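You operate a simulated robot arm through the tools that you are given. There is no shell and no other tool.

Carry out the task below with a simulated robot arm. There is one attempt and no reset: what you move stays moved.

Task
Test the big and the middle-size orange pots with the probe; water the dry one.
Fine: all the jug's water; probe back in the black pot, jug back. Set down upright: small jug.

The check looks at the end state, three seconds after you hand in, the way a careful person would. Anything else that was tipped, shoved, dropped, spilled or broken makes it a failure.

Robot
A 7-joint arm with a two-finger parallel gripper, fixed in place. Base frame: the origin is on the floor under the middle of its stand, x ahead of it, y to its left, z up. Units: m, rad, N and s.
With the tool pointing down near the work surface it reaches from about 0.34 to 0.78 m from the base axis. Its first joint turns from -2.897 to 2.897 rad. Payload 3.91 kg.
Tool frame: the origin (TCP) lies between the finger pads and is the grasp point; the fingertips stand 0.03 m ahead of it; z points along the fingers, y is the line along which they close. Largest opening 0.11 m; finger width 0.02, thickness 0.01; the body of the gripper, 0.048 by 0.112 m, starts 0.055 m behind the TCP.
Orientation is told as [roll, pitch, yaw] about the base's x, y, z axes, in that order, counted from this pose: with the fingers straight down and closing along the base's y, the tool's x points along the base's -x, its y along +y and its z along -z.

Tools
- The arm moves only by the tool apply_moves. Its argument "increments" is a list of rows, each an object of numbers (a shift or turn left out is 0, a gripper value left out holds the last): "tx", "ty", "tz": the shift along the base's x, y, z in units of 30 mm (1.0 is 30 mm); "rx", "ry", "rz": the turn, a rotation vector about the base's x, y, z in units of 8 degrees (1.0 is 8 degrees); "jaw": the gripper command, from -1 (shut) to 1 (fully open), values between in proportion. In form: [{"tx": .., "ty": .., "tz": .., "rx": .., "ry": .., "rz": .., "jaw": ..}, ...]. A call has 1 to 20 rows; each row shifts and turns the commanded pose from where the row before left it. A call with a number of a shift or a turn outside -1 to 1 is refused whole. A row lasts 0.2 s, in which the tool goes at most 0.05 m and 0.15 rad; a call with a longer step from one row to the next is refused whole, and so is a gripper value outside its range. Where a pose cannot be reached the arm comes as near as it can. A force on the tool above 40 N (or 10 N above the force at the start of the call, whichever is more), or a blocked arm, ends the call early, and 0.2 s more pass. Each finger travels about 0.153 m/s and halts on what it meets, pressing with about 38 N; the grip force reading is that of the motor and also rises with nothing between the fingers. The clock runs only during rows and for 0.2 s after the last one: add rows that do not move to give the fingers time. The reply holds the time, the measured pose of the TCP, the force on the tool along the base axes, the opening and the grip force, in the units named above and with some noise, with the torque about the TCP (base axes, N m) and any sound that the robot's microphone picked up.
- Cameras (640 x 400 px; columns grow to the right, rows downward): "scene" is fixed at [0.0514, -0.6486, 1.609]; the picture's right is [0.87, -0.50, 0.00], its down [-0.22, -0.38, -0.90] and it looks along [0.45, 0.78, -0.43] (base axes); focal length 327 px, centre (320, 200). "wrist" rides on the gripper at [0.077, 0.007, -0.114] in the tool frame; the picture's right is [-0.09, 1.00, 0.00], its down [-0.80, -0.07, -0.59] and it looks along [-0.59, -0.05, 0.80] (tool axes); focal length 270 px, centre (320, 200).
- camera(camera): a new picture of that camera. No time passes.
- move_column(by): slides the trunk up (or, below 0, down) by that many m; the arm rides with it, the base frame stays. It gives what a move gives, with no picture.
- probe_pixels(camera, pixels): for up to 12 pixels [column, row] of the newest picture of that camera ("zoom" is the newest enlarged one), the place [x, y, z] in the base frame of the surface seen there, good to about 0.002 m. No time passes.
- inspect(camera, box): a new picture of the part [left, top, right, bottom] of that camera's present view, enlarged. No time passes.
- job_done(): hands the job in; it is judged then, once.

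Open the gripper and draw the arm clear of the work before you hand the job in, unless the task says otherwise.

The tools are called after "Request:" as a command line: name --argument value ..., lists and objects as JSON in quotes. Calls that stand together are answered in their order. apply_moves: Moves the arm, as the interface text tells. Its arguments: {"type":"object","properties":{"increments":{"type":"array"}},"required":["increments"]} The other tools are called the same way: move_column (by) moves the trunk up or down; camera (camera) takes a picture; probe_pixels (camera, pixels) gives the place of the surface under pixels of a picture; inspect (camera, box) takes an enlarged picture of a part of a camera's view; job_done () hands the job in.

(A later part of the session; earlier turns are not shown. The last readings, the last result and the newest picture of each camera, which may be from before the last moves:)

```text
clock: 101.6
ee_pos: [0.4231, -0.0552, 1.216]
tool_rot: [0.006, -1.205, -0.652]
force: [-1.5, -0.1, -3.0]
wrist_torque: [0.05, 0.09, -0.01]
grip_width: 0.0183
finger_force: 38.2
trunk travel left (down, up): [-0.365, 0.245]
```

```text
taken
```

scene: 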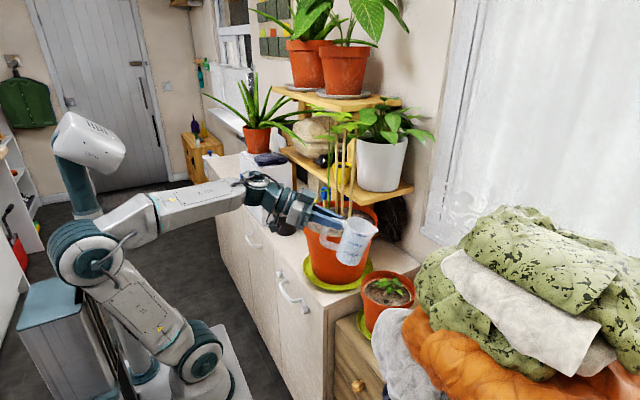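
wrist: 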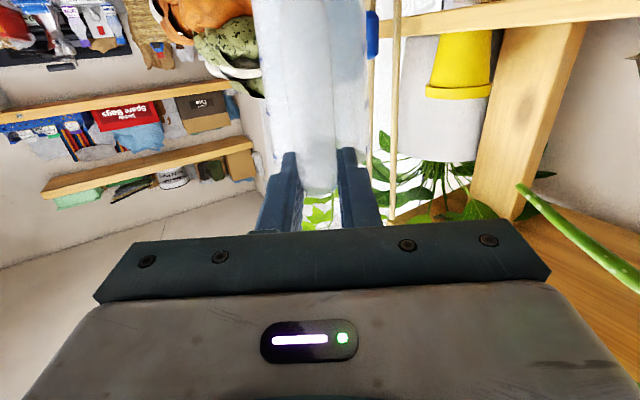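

The motion is tracking well (yaw -37°, tilt 15°). I complete the second half of this swing.

Request:
apply_moves --increments '[{"tx": 0.158, "ty": -0.094, "tz": -0.08, "rx": 0.182, "ry": 0.254, "rz": 0.4688}, {"tx": 0.158, "ty": -0.094, "tz": -0.08, "rx": 0.165, "ry": 0.265, "rz": 0.4688}, {"tx": 0.158, "ty": -0.094, "tz": -0.08, "rx": 0.147, "ry": 0.276, "rz": 0.4688}, {"tx": 0.158, "ty": -0.094, "tz": -0.08, "rx": 0.129, "ry": 0.285, "rz": 0.4688}, {"tx": 0.158, "ty": -0.094, "tz": -0.08, "rx": 0.11, "ry": 0.2925, "rz": 0.4688}, {"tx": 0.158, "ty": -0.094, "tz": -0.08, "rx": 0.091, "ry": 0.299, "rz": 0.4688}, {}, {}]'

Request:
camera --camera "scene"

Request:
camera --camera "wrist"

```text
clock: 103.4
ee_pos: [0.4509, -0.0712, 1.2012]
tool_rot: [0.006, -0.941, -0.263]
force: [0.0, -0.6, -3.0]
wrist_torque: [-0.01, 0.06, -0.02]
grip_width: 0.0183
finger_force: 38.4
trunk travel left (down, up): [-0.365, 0.245]
```

```text
taken
```

scene: 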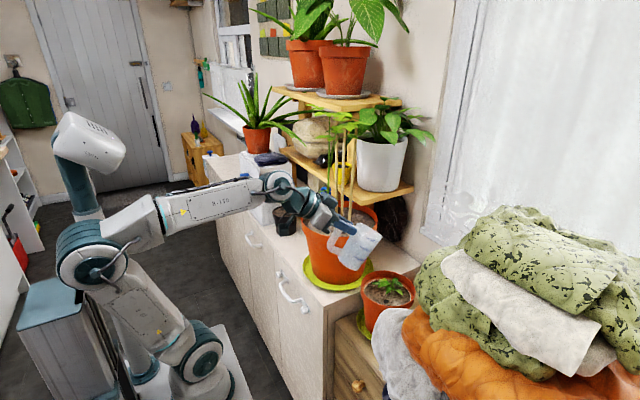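

```text
taken
```

wrist: 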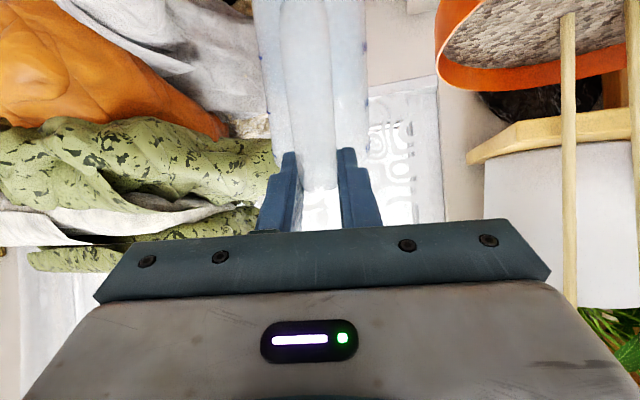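

At 30° tilt the jug is held firmly and spout-down just short of the pot. I lower to about z 1.115, then measure where the spout really is relative to the pot.

Request:
apply_moves --increments '[{"tz": -0.3}, {"tz": -0.5}, {"tz": -0.6}, {"tz": -0.6}, {"tz": -0.5}, {"tz": -0.3}, {}, {}]'

Request:
inspect --camera "scene" --box '[310, 210, 430, 330]'

```text
clock: 105.2
ee_pos: [0.4513, -0.0718, 1.117]
tool_rot: [0.005, -0.942, -0.262]
force: [0.6, -0.4, -2.8]
wrist_torque: [0.01, 0.04, -0.02]
grip_width: 0.0181
finger_force: 37.7
trunk travel left (down, up): [-0.365, 0.245]
```

```text
3.33 times, centred on (370, 270) of scene
```

zoom: 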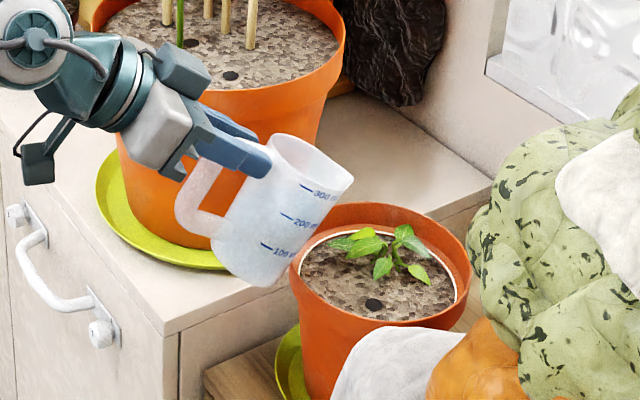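

The spout tip is at about (351,186) in this zoom. I'll probe it along with the pot's rim.

Request:
inspect --camera "scene" --box '[340, 225, 420, 295]'

Request:
probe_pixels --camera "zoom" --pixels '[[285, 110], [282, 105], [284, 115], [275, 130], [280, 120], [215, 280], [200, 260], [260, 160], [180, 340], [330, 205], [480, 260], [340, 380]]'

```text
5.71 times, centred on (380, 260) of scene
```

zoom: 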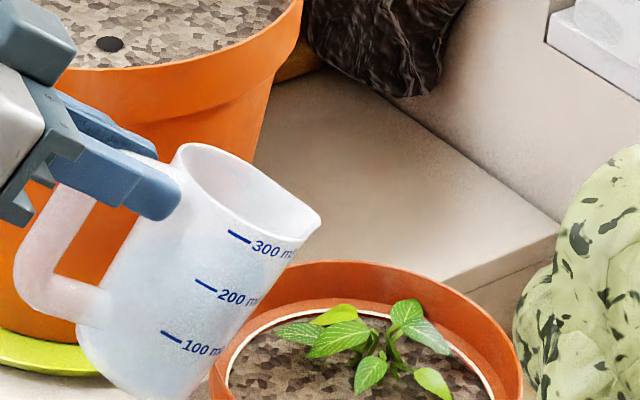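

```text
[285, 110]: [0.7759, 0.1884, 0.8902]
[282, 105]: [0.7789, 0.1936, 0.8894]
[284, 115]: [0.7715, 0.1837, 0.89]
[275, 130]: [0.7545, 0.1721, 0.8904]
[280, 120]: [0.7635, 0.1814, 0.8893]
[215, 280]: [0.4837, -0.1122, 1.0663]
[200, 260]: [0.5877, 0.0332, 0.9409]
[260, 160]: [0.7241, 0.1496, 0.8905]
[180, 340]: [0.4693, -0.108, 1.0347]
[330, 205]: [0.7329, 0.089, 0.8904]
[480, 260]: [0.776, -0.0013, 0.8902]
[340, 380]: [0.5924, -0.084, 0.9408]
```

In this tighter zoom, the spout tip is at about (318,221). I'll probe there and on the pot's rim edges.

Request:
probe_pixels --camera "zoom" --pixels '[[317, 221], [314, 224], [310, 228], [318, 218], [312, 220], [305, 232], [300, 205], [217, 360], [350, 265], [515, 350], [430, 280], [270, 290]]'

Request:
inspect --camera "scene" --box '[350, 260, 430, 320]'

Request:
probe_pixels --camera "zoom" --pixels '[[150, 170], [160, 200], [200, 290], [260, 320], [330, 330], [400, 315], [445, 280], [470, 230], [465, 180], [420, 120], [350, 90], [250, 95]]'

```text
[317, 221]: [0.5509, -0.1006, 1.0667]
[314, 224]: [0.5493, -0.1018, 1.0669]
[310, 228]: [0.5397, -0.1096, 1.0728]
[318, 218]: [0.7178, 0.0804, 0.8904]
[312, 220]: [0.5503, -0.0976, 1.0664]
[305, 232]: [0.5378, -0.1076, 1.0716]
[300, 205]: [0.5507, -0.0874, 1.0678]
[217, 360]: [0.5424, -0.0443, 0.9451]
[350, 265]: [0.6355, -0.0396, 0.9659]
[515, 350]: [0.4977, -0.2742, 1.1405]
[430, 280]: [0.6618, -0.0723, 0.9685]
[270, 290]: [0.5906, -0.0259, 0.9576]
```

```text
6.67 times, centred on (390, 290) of scene
```

zoom: 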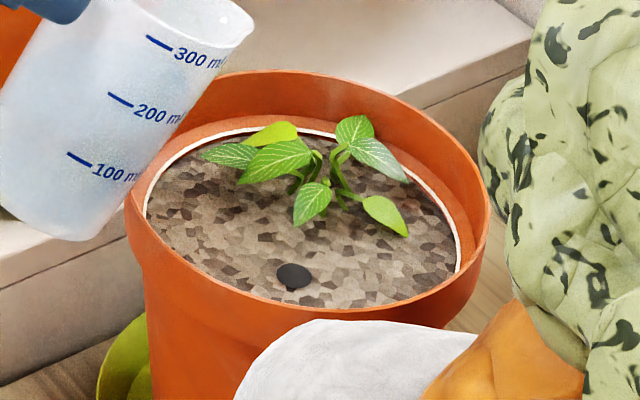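

```text
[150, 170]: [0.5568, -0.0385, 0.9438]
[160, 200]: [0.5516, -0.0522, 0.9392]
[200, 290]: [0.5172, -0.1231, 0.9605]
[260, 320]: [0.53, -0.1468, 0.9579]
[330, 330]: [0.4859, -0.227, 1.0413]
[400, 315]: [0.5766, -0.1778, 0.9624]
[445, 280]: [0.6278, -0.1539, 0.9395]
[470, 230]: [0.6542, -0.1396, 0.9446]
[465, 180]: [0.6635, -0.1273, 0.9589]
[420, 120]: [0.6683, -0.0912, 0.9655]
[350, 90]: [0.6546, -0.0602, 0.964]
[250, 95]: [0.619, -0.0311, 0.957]
```

The spout tip is at (0.551,-0.101,1.067), exactly as predicted. The pot's rim spans x 0.517–0.668 around (0.594,-0.105), so the spout is inside. I now tilt to 45° keeping the spout in place.

Request:
apply_moves --increments '[{"tx": 0.111, "ty": -0.033, "tz": 0.02, "rx": 0.0971, "ry": 0.3622}, {"tx": 0.111, "ty": -0.033, "tz": 0.02, "rx": 0.0971, "ry": 0.3622}, {"tx": 0.111, "ty": -0.033, "tz": 0.02, "rx": 0.0971, "ry": 0.3622}, {"tx": 0.111, "ty": -0.033, "tz": 0.02, "rx": 0.0971, "ry": 0.3622}, {"tx": 0.111, "ty": -0.033, "tz": 0.02, "rx": 0.0971, "ry": 0.3622}, {}, {}]'

Request:
inspect --camera "scene" --box '[320, 220, 430, 320]'

Request:
camera --camera "scene"

```text
clock: 106.8
ee_pos: [0.4694, -0.0779, 1.1189]
tool_rot: [0.008, -0.681, -0.263]
force: [-0.1, -0.5, -3.1]
wrist_torque: [0.01, -0.03, 0.01]
grip_width: 0.0184
finger_force: 38.3
trunk travel left (down, up): [-0.365, 0.245]
```

```text
4.00 times, centred on (375, 270) of scene
```

zoom: 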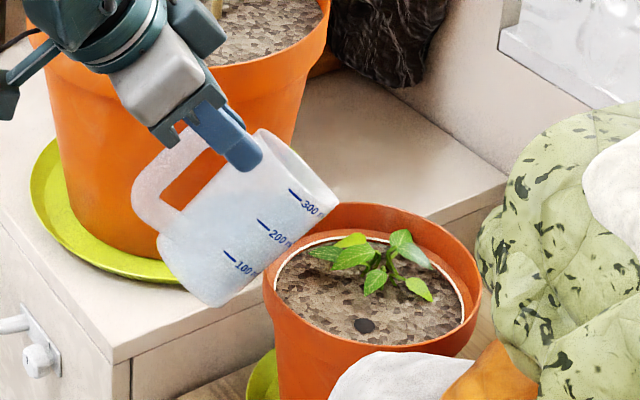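

```text
taken
```

scene: 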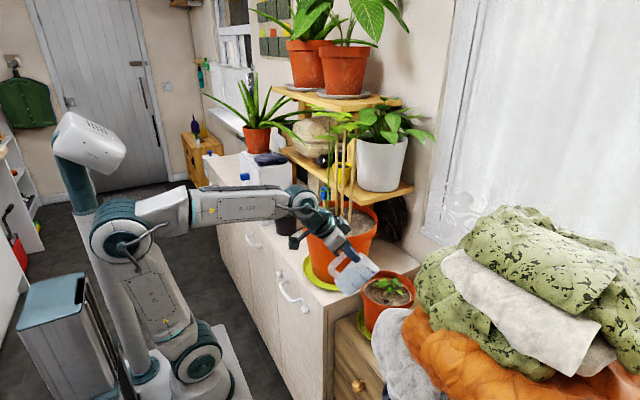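

No flow yet and the jug is steady, with the spout over the pot. To have reach for the full tilt, I raise the trunk 0.10 m now and then bring the arm back down the same amount.

Request:
move_column --by 0.1

```text
clock: 108.1
ee_pos: [0.4675, -0.0781, 1.2213]
tool_rot: [0.007, -0.68, -0.263]
force: [-0.3, 0.3, -2.2]
wrist_torque: [0.0, 0.02, 0.01]
grip_width: 0.0183
finger_force: 38.0
trunk travel left (down, up): [-0.465, 0.145]
```

Now I lower the arm back to the pouring height.

Request:
apply_moves --increments '[{"tz": -0.3}, {"tz": -0.45}, {"tz": -0.55}, {"tz": -0.55}, {"tz": -0.55}, {"tz": -0.5}, {"tz": -0.3}, {"tz": -0.1}, {}, {}]'

Request:
inspect --camera "scene" --box '[320, 220, 430, 320]'

```text
clock: 110.3
ee_pos: [0.468, -0.0756, 1.1221]
tool_rot: [0.007, -0.681, -0.263]
force: [-0.2, -0.6, -2.2]
wrist_torque: [0.02, 0.02, 0.0]
grip_width: 0.0181
finger_force: 38.0
trunk travel left (down, up): [-0.465, 0.145]
```

```text
4.00 times, centred on (375, 270) of scene
```

zoom: 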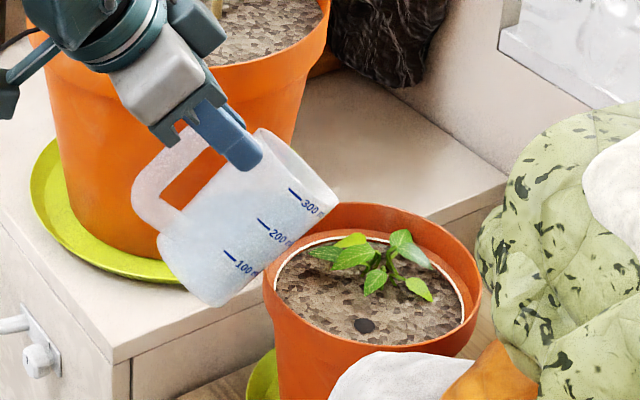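

I'm in position. I tilt slowly from 45° to 60°, keeping the spout over the pot, and watch the weight.

Request:
apply_moves --increments '[{"tx": 0.092, "ty": -0.029, "tz": 0.036, "rx": 0.0607, "ry": 0.2264}, {"tx": 0.092, "ty": -0.029, "tz": 0.036, "rx": 0.0607, "ry": 0.2264}, {"tx": 0.092, "ty": -0.029, "tz": 0.036, "rx": 0.0607, "ry": 0.2264}, {"tx": 0.092, "ty": -0.029, "tz": 0.036, "rx": 0.0607, "ry": 0.2264}, {"tx": 0.092, "ty": -0.029, "tz": 0.036, "rx": 0.0607, "ry": 0.2264}, {"tx": 0.092, "ty": -0.029, "tz": 0.036, "rx": 0.0607, "ry": 0.2264}, {"tx": 0.092, "ty": -0.029, "tz": 0.036, "rx": 0.0607, "ry": 0.2264}, {"tx": 0.092, "ty": -0.029, "tz": 0.036, "rx": 0.0607, "ry": 0.2264}, {}, {}]'

Request:
inspect --camera "scene" --box '[320, 220, 430, 320]'

Request:
camera --camera "wrist"

```text
clock: 112.5
ee_pos: [0.4897, -0.0819, 1.1308]
tool_rot: [0.008, -0.42, -0.262]
force: [-0.2, 0.2, -2.8]
wrist_torque: [-0.04, -0.08, 0.01]
grip_width: 0.0183
finger_force: 37.9
trunk travel left (down, up): [-0.465, 0.145]
```

```text
4.00 times, centred on (375, 270) of scene
```

zoom: 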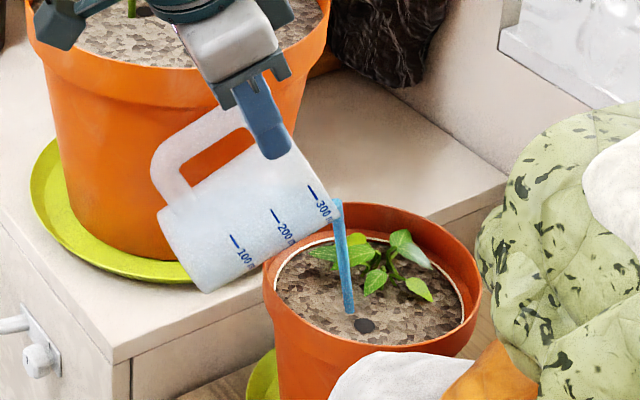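

```text
taken
```

wrist: 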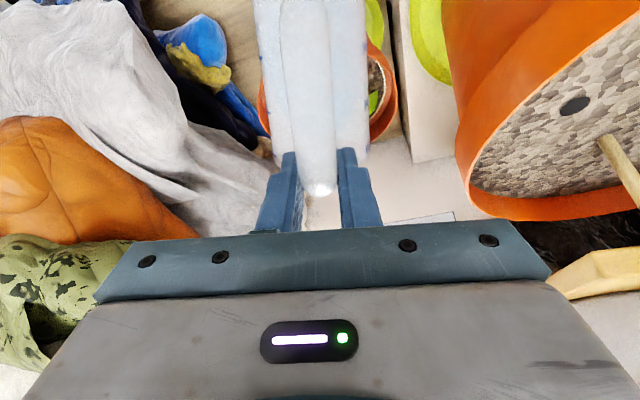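

Water is streaming into the pot, landing on the soil well inside the rim at (348,310). I continue tilting slowly from 60° to 75°.

Request:
apply_moves --increments '[{}, {}, {"tx": 0.087, "ty": -0.024, "tz": 0.03, "rx": 0.0486, "ry": 0.1811}, {"tx": 0.087, "ty": -0.024, "tz": 0.03, "rx": 0.0486, "ry": 0.1811}, {"tx": 0.087, "ty": -0.024, "tz": 0.03, "rx": 0.0486, "ry": 0.1811}, {"tx": 0.087, "ty": -0.024, "tz": 0.03, "rx": 0.0486, "ry": 0.1811}, {"tx": 0.087, "ty": -0.024, "tz": 0.03, "rx": 0.0486, "ry": 0.1811}, {"tx": 0.087, "ty": -0.024, "tz": 0.03, "rx": 0.0486, "ry": 0.1811}, {"tx": 0.087, "ty": -0.024, "tz": 0.03, "rx": 0.0486, "ry": 0.1811}, {"tx": 0.087, "ty": -0.024, "tz": 0.03, "rx": 0.0486, "ry": 0.1811}, {"tx": 0.087, "ty": -0.024, "tz": 0.03, "rx": 0.0486, "ry": 0.1811}, {"tx": 0.087, "ty": -0.024, "tz": 0.03, "rx": 0.0486, "ry": 0.1811}, {}, {}]'

Request:
inspect --camera "scene" --box '[320, 220, 430, 320]'

```text
clock: 115.5
ee_pos: [0.5151, -0.0916, 1.1399]
tool_rot: [0.009, -0.156, -0.262]
force: [0.4, 0.1, -1.4]
wrist_torque: [-0.02, -0.03, -0.01]
grip_width: 0.0185
finger_force: 38.2
trunk travel left (down, up): [-0.465, 0.145]
```

```text
4.00 times, centred on (375, 270) of scene
```

zoom: 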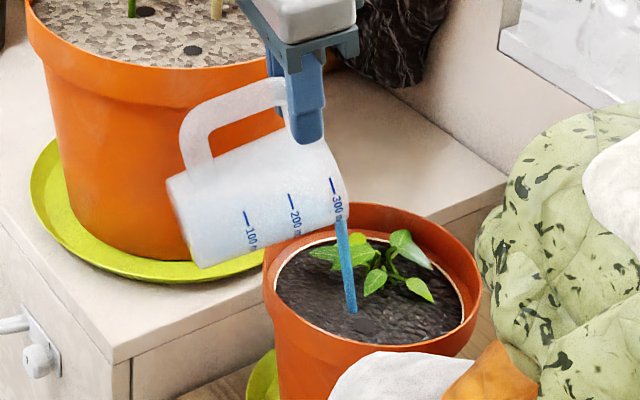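

The soil is darkening and the weight is dropping (-1.4 N). I continue from 75° to 90°.

Request:
apply_moves --increments '[{}, {}, {"tx": 0.1, "ty": -0.02, "tz": 0.007, "rx": 0.0486, "ry": 0.1811}, {"tx": 0.1, "ty": -0.02, "tz": 0.007, "rx": 0.0486, "ry": 0.1811}, {"tx": 0.1, "ty": -0.02, "tz": 0.007, "rx": 0.0486, "ry": 0.1811}, {"tx": 0.1, "ty": -0.02, "tz": 0.007, "rx": 0.0486, "ry": 0.1811}, {"tx": 0.1, "ty": -0.02, "tz": 0.007, "rx": 0.0486, "ry": 0.1811}, {"tx": 0.1, "ty": -0.02, "tz": 0.007, "rx": 0.0486, "ry": 0.1811}, {"tx": 0.1, "ty": -0.02, "tz": 0.007, "rx": 0.0486, "ry": 0.1811}, {"tx": 0.1, "ty": -0.02, "tz": 0.007, "rx": 0.0486, "ry": 0.1811}, {"tx": 0.1, "ty": -0.02, "tz": 0.007, "rx": 0.0486, "ry": 0.1811}, {"tx": 0.1, "ty": -0.02, "tz": 0.007, "rx": 0.0486, "ry": 0.1811}, {}, {}]'

Request:
inspect --camera "scene" --box '[320, 220, 430, 320]'

```text
clock: 118.5
ee_pos: [0.546, -0.0961, 1.1418]
tool_rot: [0.009, 0.107, -0.262]
force: [0.5, 0.3, -1.8]
wrist_torque: [-0.01, -0.05, 0.02]
grip_width: 0.0186
finger_force: 37.4
trunk travel left (down, up): [-0.465, 0.145]
```

```text
4.00 times, centred on (375, 270) of scene
```

zoom: 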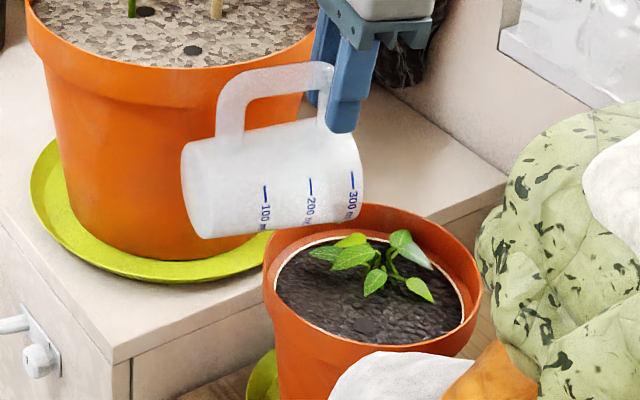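

The stream has stopped at 90°. I tilt on to about 110° to drain the rest, then hold.

Request:
apply_moves --increments '[{"tx": 0.133, "ty": -0.037, "tz": -0.013, "rx": 0.0647, "ry": 0.2415}, {"tx": 0.133, "ty": -0.037, "tz": -0.013, "rx": 0.0647, "ry": 0.2415}, {"tx": 0.133, "ty": -0.037, "tz": -0.013, "rx": 0.0647, "ry": 0.2415}, {"tx": 0.133, "ty": -0.037, "tz": -0.013, "rx": 0.0647, "ry": 0.2415}, {"tx": 0.133, "ty": -0.037, "tz": -0.013, "rx": 0.0647, "ry": 0.2415}, {"tx": 0.133, "ty": -0.037, "tz": -0.013, "rx": 0.0647, "ry": 0.2415}, {"tx": 0.133, "ty": -0.037, "tz": -0.013, "rx": 0.0647, "ry": 0.2415}, {"tx": 0.133, "ty": -0.037, "tz": -0.013, "rx": 0.0647, "ry": 0.2415}, {"tx": 0.133, "ty": -0.037, "tz": -0.013, "rx": 0.0647, "ry": 0.2415}, {"tx": 0.133, "ty": -0.037, "tz": -0.013, "rx": 0.0647, "ry": 0.2415}, {}, {}, {}, {}, {}]'

Request:
inspect --camera "scene" --box '[320, 220, 430, 320]'

Request:
camera --camera "scene"

Request:
camera --camera "wrist"

```text
clock: 121.7
ee_pos: [0.5842, -0.1059, 1.1381]
tool_rot: [0.008, 0.418, -0.261]
force: [0.2, 1.2, -1.6]
wrist_torque: [-0.01, -0.07, -0.03]
grip_width: 0.0185
finger_force: 37.7
out of reach, approached as far as the arm can: row 10
trunk travel left (down, up): [-0.465, 0.145]
```

```text
4.00 times, centred on (375, 270) of scene
```

zoom: 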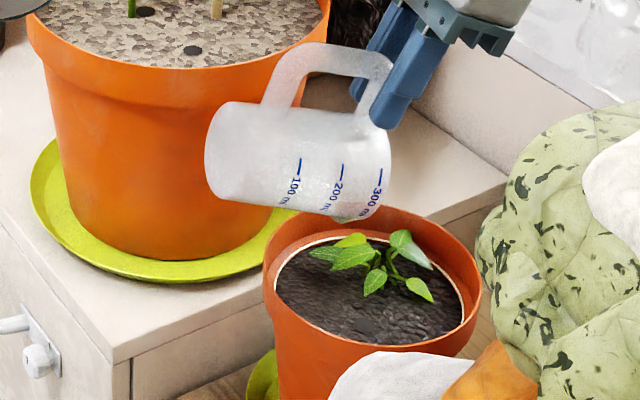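

```text
taken
```

scene: 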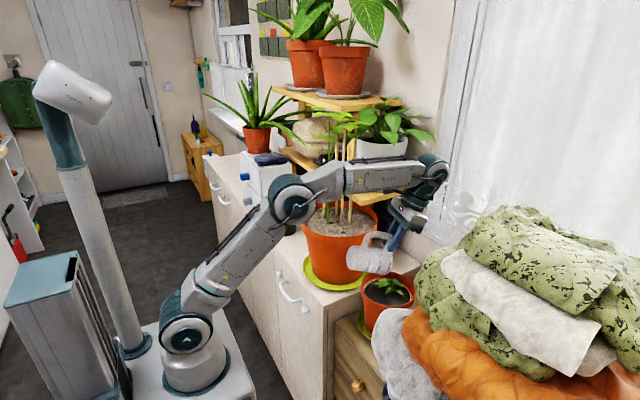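

```text
taken
```

wrist: 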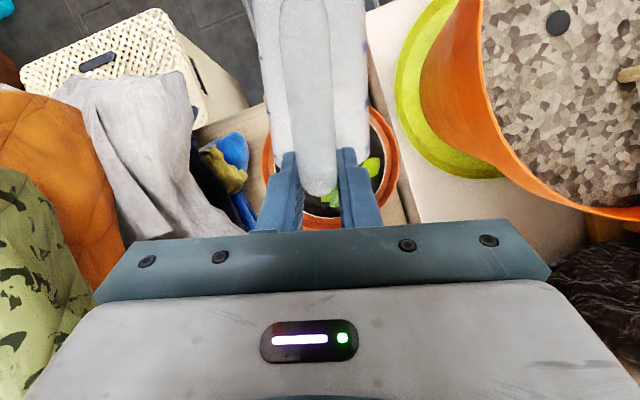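

The jug is tilted about 108° and no stream is visible. I'll zoom in to check for leftover water and any spill around the pot.

Request:
inspect --camera "scene" --box '[340, 225, 400, 280]'

Request:
inspect --camera "scene" --box '[330, 250, 430, 350]'

Request:
inspect --camera "wrist" --box '[230, 60, 430, 240]'

```text
7.27 times, centred on (370, 252) of scene
```

zoom: 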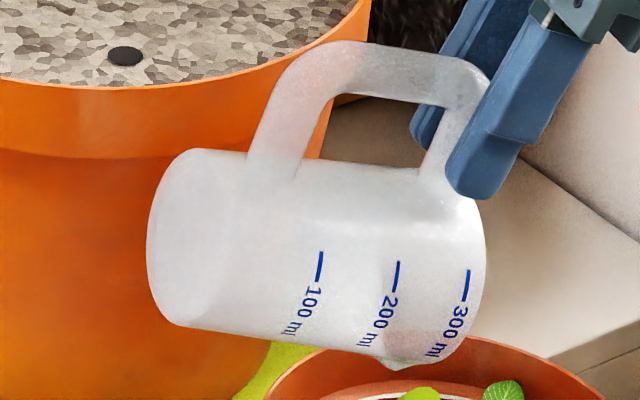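

```text
4.00 times, centred on (380, 300) of scene
```

zoom: 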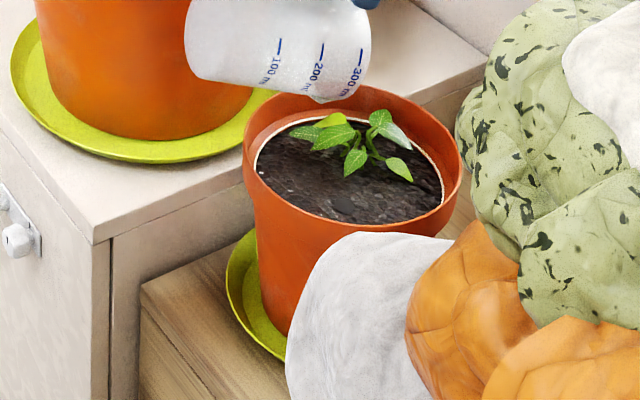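

```text
2.22 times, centred on (330, 150) of wrist
```

zoom: 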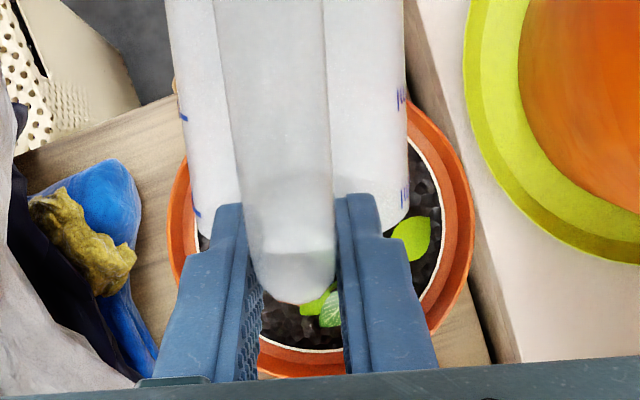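

The soil is evenly wet, the jug looks empty, and there's no spill. I hold about a second longer for final drips, then tilt back keeping the spout over the pot.

Request:
apply_moves --increments '[{}, {}, {}, {}, {}, {"tx": -0.262, "ty": 0.065, "tz": -0.019, "rx": -0.1303, "ry": -0.486}, {"tx": -0.262, "ty": 0.065, "tz": -0.019, "rx": -0.1303, "ry": -0.486}, {"tx": -0.262, "ty": 0.065, "tz": -0.019, "rx": -0.1303, "ry": -0.486}, {"tx": -0.262, "ty": 0.065, "tz": -0.019, "rx": -0.1303, "ry": -0.486}, {"tx": -0.262, "ty": 0.065, "tz": -0.019, "rx": -0.1303, "ry": -0.486}, {"tx": -0.262, "ty": 0.065, "tz": -0.019, "rx": -0.1303, "ry": -0.486}, {"tx": -0.262, "ty": 0.065, "tz": -0.019, "rx": -0.1303, "ry": -0.486}, {"tx": -0.262, "ty": 0.065, "tz": -0.019, "rx": -0.1303, "ry": -0.486}, {"tx": -0.262, "ty": 0.065, "tz": -0.019, "rx": -0.1303, "ry": -0.486}, {"tx": -0.262, "ty": 0.065, "tz": -0.019, "rx": -0.1303, "ry": -0.486}, {"tx": -0.262, "ty": 0.065, "tz": -0.019, "rx": -0.1303, "ry": -0.486}, {"tx": -0.262, "ty": 0.065, "tz": -0.019, "rx": -0.1303, "ry": -0.486}, {}, {}]'

Request:
inspect --camera "scene" --box '[320, 220, 430, 320]'

```text
clock: 125.7
ee_pos: [0.4871, -0.0834, 1.1304]
tool_rot: [0.008, -0.39, -0.263]
force: [0.2, -0.1, -0.6]
wrist_torque: [0.02, -0.03, 0.0]
grip_width: 0.0185
finger_force: 37.9
trunk travel left (down, up): [-0.465, 0.145]
```

```text
4.00 times, centred on (375, 270) of scene
```

zoom: 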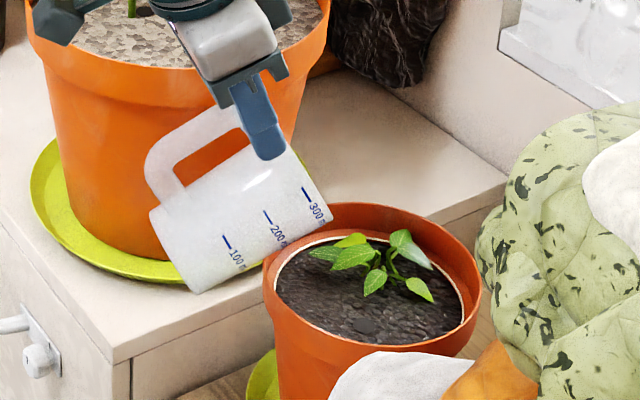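

Still tracking well with nothing dripping. I bring the jug back to the 30° posture, then raise clear of the pot.

Request:
apply_moves --increments '[{"tx": -0.146, "ty": 0.045, "tz": -0.05, "rx": -0.1279, "ry": -0.477}, {"tx": -0.146, "ty": 0.045, "tz": -0.05, "rx": -0.1279, "ry": -0.477}, {"tx": -0.146, "ty": 0.045, "tz": -0.05, "rx": -0.1279, "ry": -0.477}, {"tx": -0.146, "ty": 0.045, "tz": -0.05, "rx": -0.1279, "ry": -0.477}, {"tx": -0.146, "ty": 0.045, "tz": -0.05, "rx": -0.1279, "ry": -0.477}, {"tx": -0.146, "ty": 0.045, "tz": -0.05, "rx": -0.1279, "ry": -0.477}, {"tx": -0.146, "ty": 0.045, "tz": -0.05, "rx": -0.1279, "ry": -0.477}, {"tx": -0.146, "ty": 0.045, "tz": -0.05, "rx": -0.1279, "ry": -0.477}, {"tz": 0.5}, {"tz": 0.6}, {"tz": 0.6}, {"tz": 0.6}, {"tz": 0.6}, {"tz": 0.6}, {"tz": 0.5}, {}, {}]'

Request:
camera --camera "scene"

Request:
camera --camera "wrist"

```text
clock: 129.3
ee_pos: [0.4533, -0.0697, 1.2376]
tool_rot: [0.01, -0.943, -0.263]
force: [0.9, -0.2, -2.2]
wrist_torque: [0.0, 0.05, -0.02]
grip_width: 0.0184
finger_force: 38.2
trunk travel left (down, up): [-0.465, 0.145]
```

```text
taken
```

scene: 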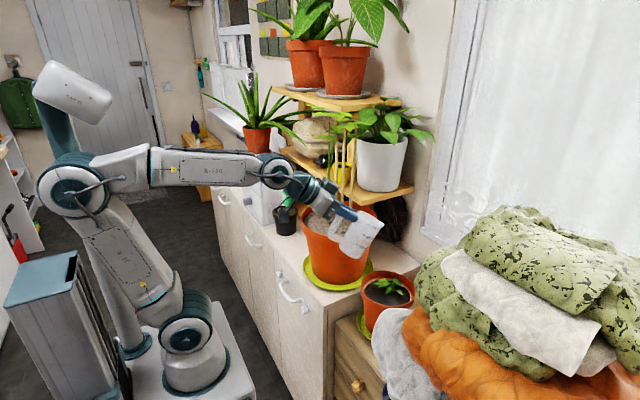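

```text
taken
```

wrist: 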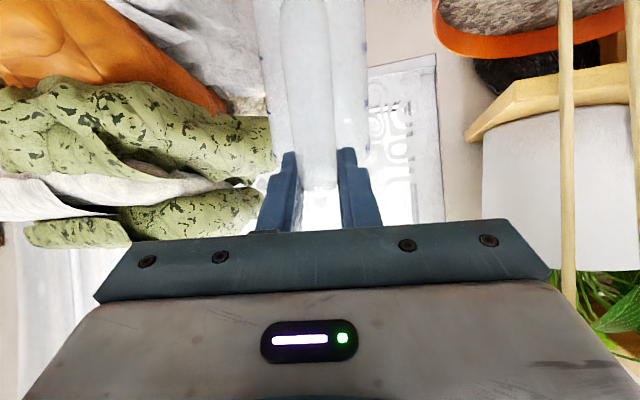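

The jug is held the same as before. I'll zoom in on it to verify that no blue water remains inside.

Request:
inspect --camera "scene" --box '[325, 195, 395, 265]'

```text
5.71 times, centred on (360, 230) of scene
```

zoom: 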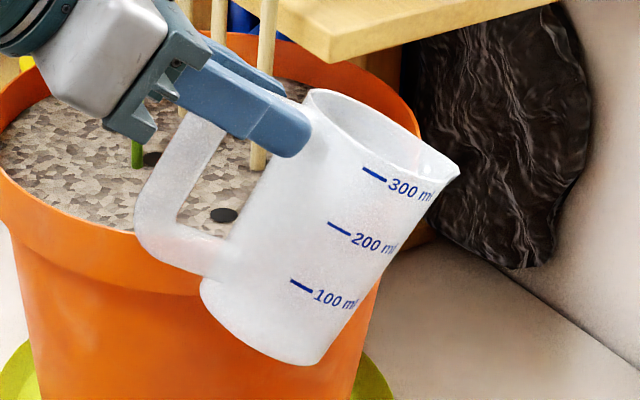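

The jug is empty. I lower the trunk 0.10 m back to the transit setting; the jug stays above the pot rim.

Request:
move_column --by -0.09

```text
clock: 130.6
ee_pos: [0.4522, -0.0725, 1.148]
tool_rot: [0.011, -0.941, -0.264]
force: [0.1, -0.6, -2.0]
wrist_torque: [0.04, -0.01, 0.0]
grip_width: 0.0181
finger_force: 38.0
trunk travel left (down, up): [-0.375, 0.235]
```

I raise to z 1.20 and retrace the swing back to yaw -60° and upright.

Request:
apply_moves --increments '[{"tz": 0.4}, {"tz": 0.5}, {"tz": 0.5}, {"tz": 0.35}, {"tx": -0.158, "ty": 0.094, "tz": 0.08, "rx": -0.091, "ry": -0.299, "rz": -0.4688}, {"tx": -0.158, "ty": 0.094, "tz": 0.08, "rx": -0.11, "ry": -0.2925, "rz": -0.4688}, {"tx": -0.158, "ty": 0.094, "tz": 0.08, "rx": -0.129, "ry": -0.285, "rz": -0.4688}, {"tx": -0.158, "ty": 0.094, "tz": 0.08, "rx": -0.147, "ry": -0.276, "rz": -0.4688}, {"tx": -0.158, "ty": 0.094, "tz": 0.08, "rx": -0.165, "ry": -0.265, "rz": -0.4688}, {"tx": -0.158, "ty": 0.094, "tz": 0.08, "rx": -0.182, "ry": -0.254, "rz": -0.4688}, {}, {}]'

Request:
camera --camera "scene"

```text
clock: 132.5
ee_pos: [0.4569, 0.002, 1.1839]
tool_rot: [0.038, -1.056, -0.392]
force: [0.0, -0.4, -1.1]
wrist_torque: [-0.02, 0.05, 0.02]
grip_width: 0.0184
finger_force: 37.8
trunk travel left (down, up): [-0.375, 0.235]
stopped in row 9: the arm was blocked; the commanded pose is now the measured one
```

```text
taken
```

scene: 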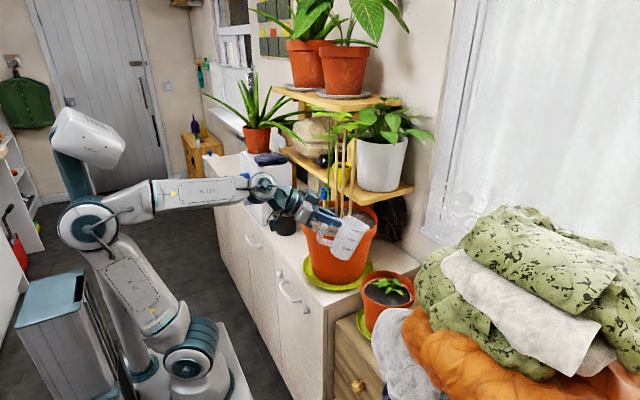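

The arm was blocked, probably elbow against mast, and the TCP drifted to y≈0.002 with the jug near the big pot's rim. I'll check for contact before moving.

Request:
inspect --camera "scene" --box '[300, 190, 400, 270]'

Request:
inspect --camera "scene" --box '[30, 100, 190, 320]'

Request:
camera --camera "wrist"

```text
5.00 times, centred on (350, 230) of scene
```

zoom: 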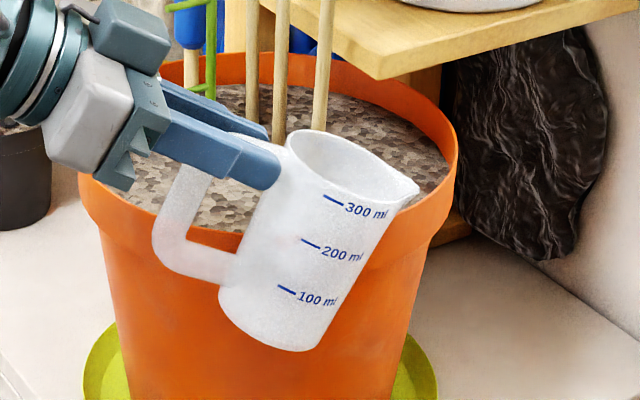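

```text
1.82 times, centred on (110, 210) of scene
```

zoom: 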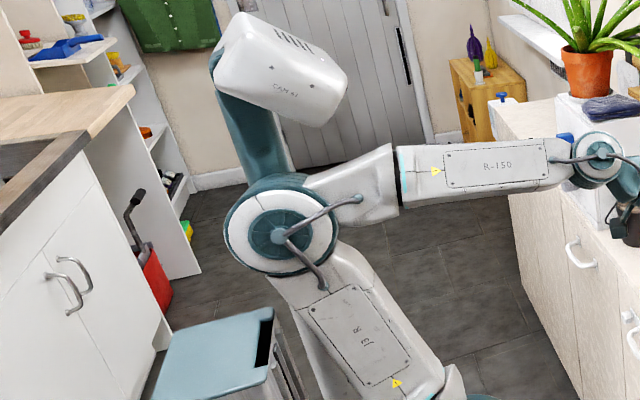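

```text
taken
```

wrist: 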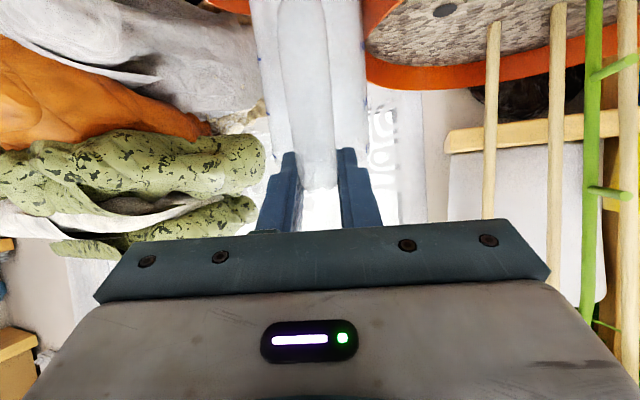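

There's no sign of contact at the jug, and the elbow is right at the mast. I'll probe the elbow and mast to see the geometry.

Request:
camera --camera "scene"

Request:
probe_pixels --camera "scene" --pixels '[[92, 228], [110, 215], [75, 235], [72, 175], [130, 350], [150, 290], [140, 195], [90, 205], [100, 250], [195, 365]]'

```text
taken
```

scene: 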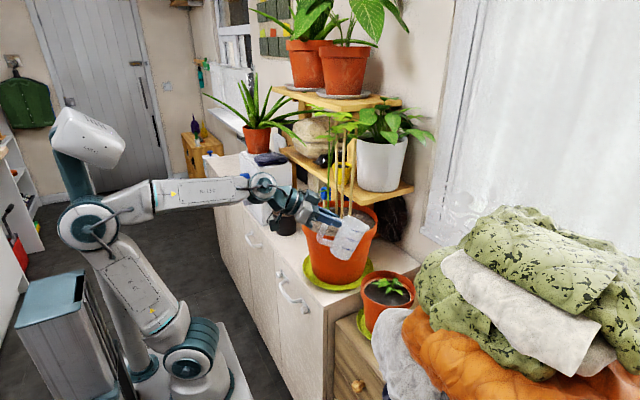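

```text
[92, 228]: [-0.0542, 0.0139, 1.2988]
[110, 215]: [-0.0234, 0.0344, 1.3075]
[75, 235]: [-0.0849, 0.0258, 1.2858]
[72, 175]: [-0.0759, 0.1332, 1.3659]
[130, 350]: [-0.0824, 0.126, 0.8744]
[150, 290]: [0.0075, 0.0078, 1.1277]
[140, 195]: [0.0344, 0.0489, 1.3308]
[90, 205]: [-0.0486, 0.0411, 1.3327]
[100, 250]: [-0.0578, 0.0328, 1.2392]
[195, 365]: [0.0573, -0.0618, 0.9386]
```

The elbow drum (y up to about 0.13) is touching the mast (y≈0.13). The jug is empty now, so I can carry it with the tool pointing down, which keeps the elbow forward. First I ease back toward -y, away from the big pot.

Request:
apply_moves --increments '[{"ty": -0.3, "tx": 0.05}, {"ty": -0.4, "tx": 0.05}, {"ty": -0.4, "tx": 0.05, "ry": 0.2}, {"ty": -0.4, "tx": 0.05, "ry": 0.3}, {"ty": -0.3, "tx": 0.05, "ry": 0.3}, {}, {}]'

Request:
camera --camera "scene"

```text
clock: 134.1
ee_pos: [0.4634, -0.0525, 1.1827]
tool_rot: [-0.038, -0.951, -0.333]
force: [0.3, -0.7, -1.2]
wrist_torque: [0.0, 0.05, 0.02]
grip_width: 0.0183
finger_force: 38.2
trunk travel left (down, up): [-0.375, 0.235]
```

```text
taken
```

scene: 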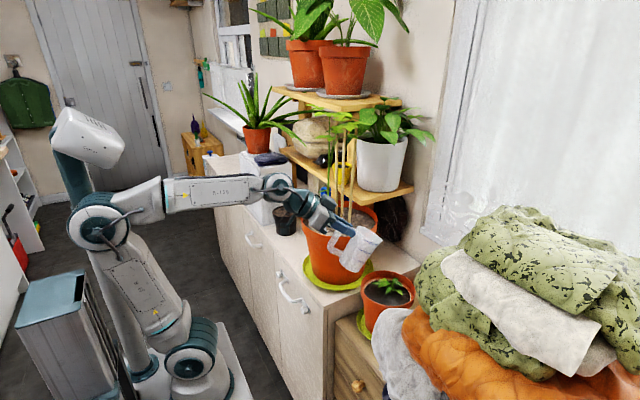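

The arm is free again. I now rotate the tool toward straight down (jug hanging, empty), take the yaw back to 0, and raise to z≈1.27.

Request:
apply_moves --increments '[{"tx": -0.05, "tz": 0.29, "rx": 0.15, "ry": 0.53, "rz": 0.2385}, {"tx": -0.078, "tz": 0.29, "rx": 0.14, "ry": 0.54, "rz": 0.2385}, {"tx": -0.078, "tz": 0.29, "rx": 0.12, "ry": 0.545, "rz": 0.2385}, {"tx": -0.078, "tz": 0.29, "rx": 0.11, "ry": 0.55, "rz": 0.2385}, {"tx": -0.078, "tz": 0.29, "rx": 0.1, "ry": 0.55, "rz": 0.2385}, {"tx": -0.078, "tz": 0.29, "rx": 0.08, "ry": 0.553, "rz": 0.2385}, {"tx": -0.078, "tz": 0.29, "rx": 0.06, "ry": 0.555, "rz": 0.2385}, {"tx": -0.078, "tz": 0.29, "rx": 0.05, "ry": 0.557, "rz": 0.2385}, {"tx": -0.078, "tz": 0.29, "rx": 0.03, "ry": 0.558, "rz": 0.2385}, {"tx": -0.078, "tz": 0.29, "rx": 0.01, "ry": 0.559, "rz": 0.2385}, {}, {}]'

Request:
camera --camera "scene"

Request:
camera --camera "wrist"

```text
clock: 136.7
ee_pos: [0.441, -0.0519, 1.2706]
tool_rot: [-0.046, -0.172, 0.009]
force: [-0.5, -0.9, -1.6]
wrist_torque: [0.0, -0.04, 0.01]
grip_width: 0.018
finger_force: 37.5
trunk travel left (down, up): [-0.375, 0.235]
```

```text
taken
```

scene: 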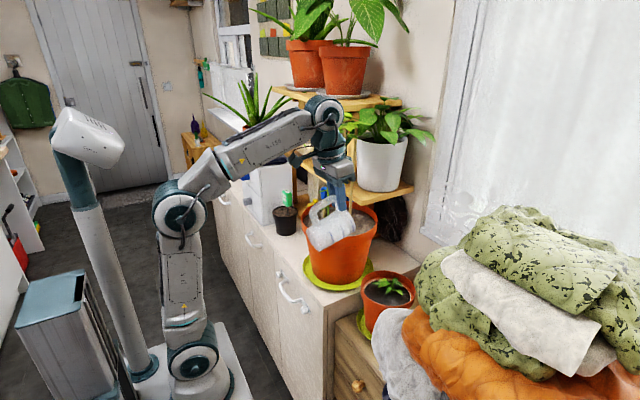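

```text
taken
```

wrist: 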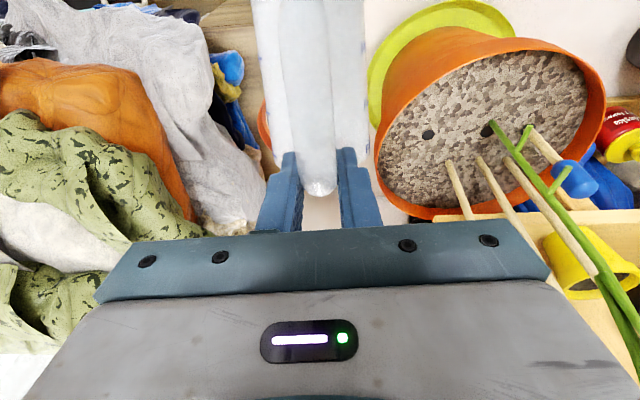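

The elbow is forward now with the tool almost vertical. I sweep +y in front of the big pot at x≈0.40.

Request:
apply_moves --increments '[{"tx": -0.4, "ty": 0.2}, {"tx": -0.4, "ty": 0.4}, {"tx": -0.4, "ty": 0.7}, {"tx": -0.17, "ty": 0.9}, {"ty": 0.9}, {"ty": 0.9}, {"ty": 0.9}, {"ty": 0.9}, {"ty": 0.9}, {"ty": 0.9}, {"ty": 0.9}, {"ty": 0.8}, {"ty": 0.5}, {}, {}]'

Request:
camera --camera "scene"

```text
clock: 139.9
ee_pos: [0.4002, 0.2414, 1.2692]
tool_rot: [-0.047, -0.174, 0.008]
force: [-0.1, 0.5, -1.3]
wrist_torque: [-0.01, -0.03, -0.02]
grip_width: 0.0183
finger_force: 38.2
trunk travel left (down, up): [-0.375, 0.235]
```

```text
taken
```

scene: 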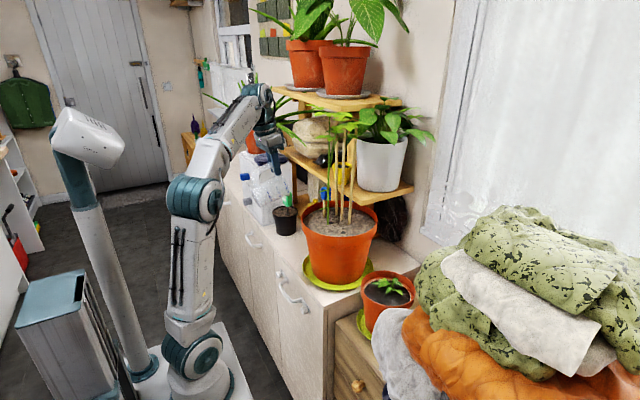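

All clear. I move on to y≈0.328 and rotate the tool back to -84° so the jug becomes upright again.

Request:
apply_moves --increments '[{"ty": 0.4, "rx": 0.33}, {"ty": 0.5, "ry": -0.4}, {"ty": 0.5, "ry": -0.7}, {"ty": 0.5, "ry": -0.75}, {"ty": 0.5, "ry": -0.75}, {"ty": 0.4, "ry": -0.75}, {"ty": 0.1, "ry": -0.75}, {"ry": -0.75}, {"ry": -0.75}, {"ry": -0.75}, {"ry": -0.75}, {"ry": -0.75}, {"ry": -0.75}, {"ry": -0.68}, {"rz": -0.3}, {"rz": -0.27}, {}, {}]'

Request:
camera --camera "scene"

Request:
camera --camera "wrist"

```text
clock: 143.7
ee_pos: [0.3999, 0.3286, 1.2706]
tool_rot: [-0.003, -1.467, -0.078]
force: [-0.3, -0.4, -0.7]
wrist_torque: [0.0, 0.07, 0.02]
grip_width: 0.0183
finger_force: 38.4
trunk travel left (down, up): [-0.375, 0.235]
```

```text
taken
```

scene: 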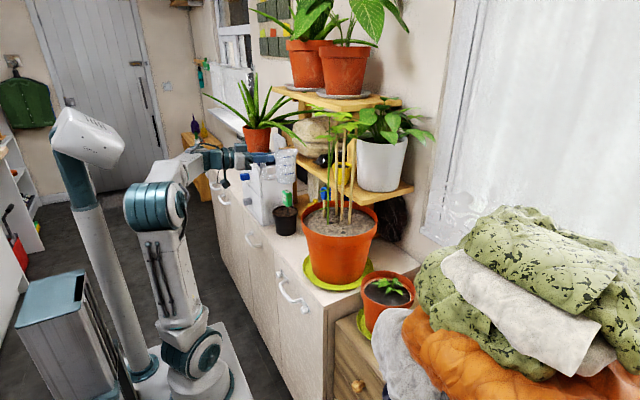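

```text
taken
```

wrist: 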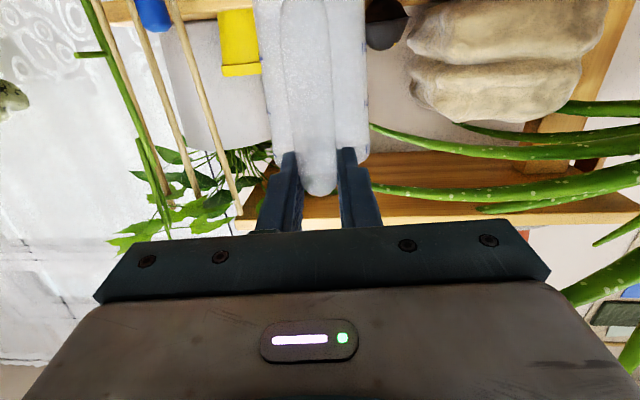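

The jug is upright again at (0.40,0.329). I lower the trunk 0.17 m, with clear space in front of the pots.

Request:
move_column --by -0.17

Request:
inspect --camera "scene" --box '[240, 160, 340, 260]'

```text
clock: 145.7
ee_pos: [0.4003, 0.3288, 1.0995]
tool_rot: [-0.005, -1.468, -0.075]
force: [-0.1, 0.0, -2.2]
wrist_torque: [-0.01, 0.08, 0.01]
grip_width: 0.0182
finger_force: 37.7
trunk travel left (down, up): [-0.205, 0.405]
```

```text
4.00 times, centred on (290, 210) of scene
```

zoom: 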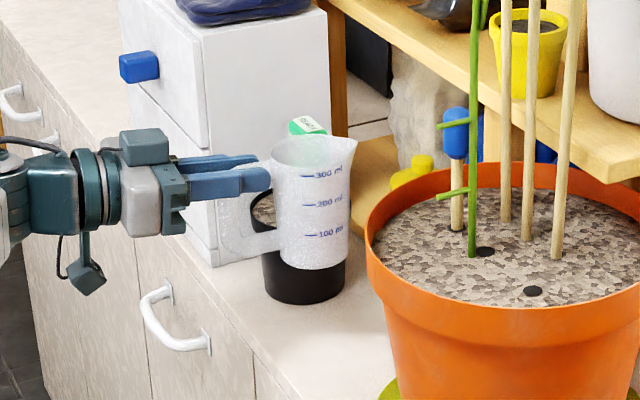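

The jug is upright. I advance to x≈0.472, which restores the jug's original spot, with the jug still above the worktop between the pots.

Request:
apply_moves --increments '[{"tx": 0.3}, {"tx": 0.4}, {"tx": 0.4}, {"tx": 0.4}, {"tx": 0.4}, {"tx": 0.3}, {"tx": 0.19, "ty": -0.02}, {}, {}]'

Request:
camera --camera "wrist"

Request:
inspect --camera "scene" --box '[260, 180, 330, 250]'

```text
clock: 147.7
ee_pos: [0.4723, 0.3272, 1.0999]
tool_rot: [-0.002, -1.468, -0.075]
force: [-0.8, 0.1, -1.4]
wrist_torque: [0.03, 0.05, 0.02]
grip_width: 0.0181
finger_force: 38.7
trunk travel left (down, up): [-0.205, 0.405]
```

```text
taken
```

wrist: 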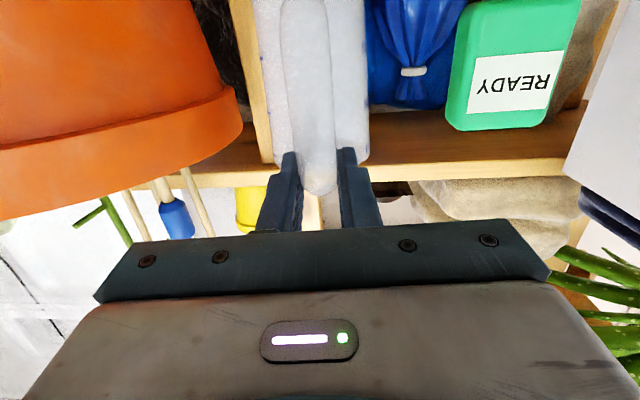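

```text
5.71 times, centred on (295, 215) of scene
```

zoom: 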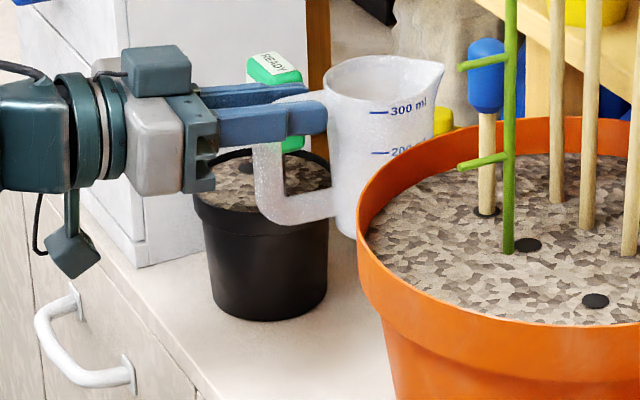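

Positions look right, with clear gaps to the probe and big pot. I lower the trunk 0.095 m, leaving about 1.5 cm above the worktop.

Request:
move_column --by -0.095

Request:
inspect --camera "scene" --box '[280, 205, 315, 250]'

```text
clock: 148.9
ee_pos: [0.4725, 0.3272, 1.0061]
tool_rot: [-0.003, -1.47, -0.075]
force: [-0.1, -0.5, -0.8]
wrist_torque: [0.0, 0.07, 0.0]
grip_width: 0.0185
finger_force: 38.0
trunk travel left (down, up): [-0.11, 0.5]
```

```text
8.89 times, centred on (298, 228) of scene
```

zoom: 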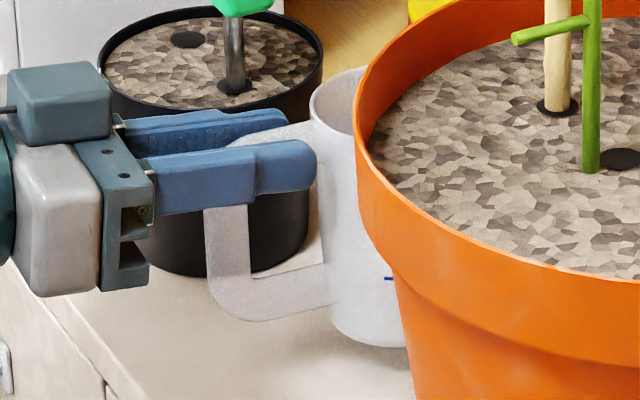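

I lower the last 2 cm slowly, in small steps, watching the force.

Request:
apply_moves --increments '[{"tz": -0.12}, {"tz": -0.12}, {"tz": -0.12}, {"tz": -0.1}, {"tz": -0.08}, {}, {}]'

Request:
inspect --camera "scene" --box '[280, 205, 315, 250]'

```text
clock: 150.6
ee_pos: [0.4732, 0.3273, 0.9884]
tool_rot: [-0.005, -1.468, -0.074]
force: [0.0, -0.5, -1.2]
wrist_torque: [0.02, 0.07, -0.01]
grip_width: 0.018
finger_force: 37.8
trunk travel left (down, up): [-0.11, 0.5]
```

```text
8.89 times, centred on (298, 228) of scene
```

zoom: 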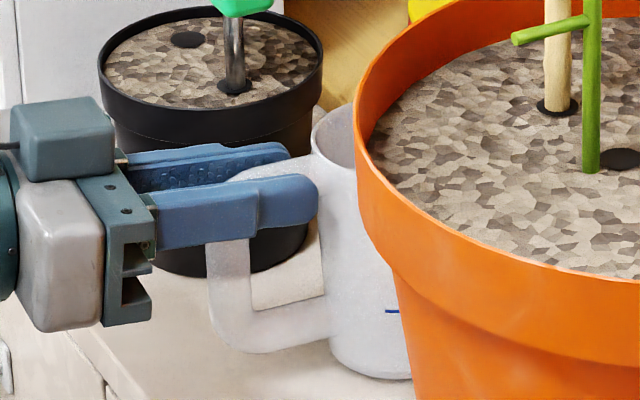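

Almost touching (force still -1.2 N). I lower about 2–3 mm more in tiny steps.

Request:
apply_moves --increments '[{"tz": -0.03}, {"tz": -0.03}, {}, {}]'

```text
clock: 151.6
ee_pos: [0.4728, 0.3266, 0.9858]
tool_rot: [-0.006, -1.469, -0.075]
force: [0.7, 0.5, -1.9]
wrist_torque: [0.02, 0.08, 0.02]
grip_width: 0.0186
finger_force: 38.3
trunk travel left (down, up): [-0.11, 0.5]
```

Still carrying the weight. I continue another 2 mm.

Request:
apply_moves --increments '[{"tz": -0.035}, {"tz": -0.035}, {}, {}]'

Request:
inspect --camera "scene" --box '[280, 205, 315, 250]'

```text
clock: 152.6
ee_pos: [0.4717, 0.3267, 0.9865]
tool_rot: [0.008, -1.47, -0.088]
force: [3.4, 1.9, 11.0]
wrist_torque: [0.08, -0.86, 0.14]
grip_width: 0.018
finger_force: 38.1
trunk travel left (down, up): [-0.11, 0.5]
```

```text
8.89 times, centred on (298, 228) of scene
```

zoom: 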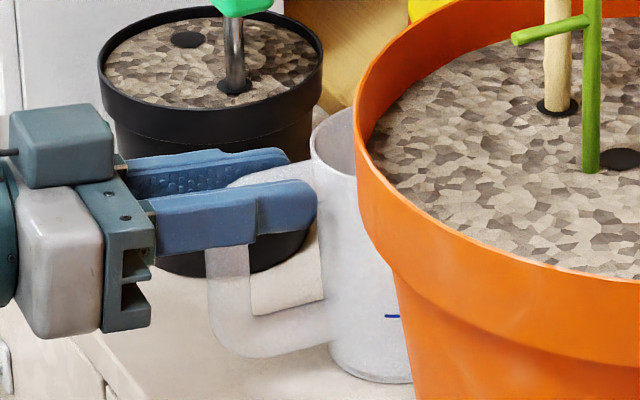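

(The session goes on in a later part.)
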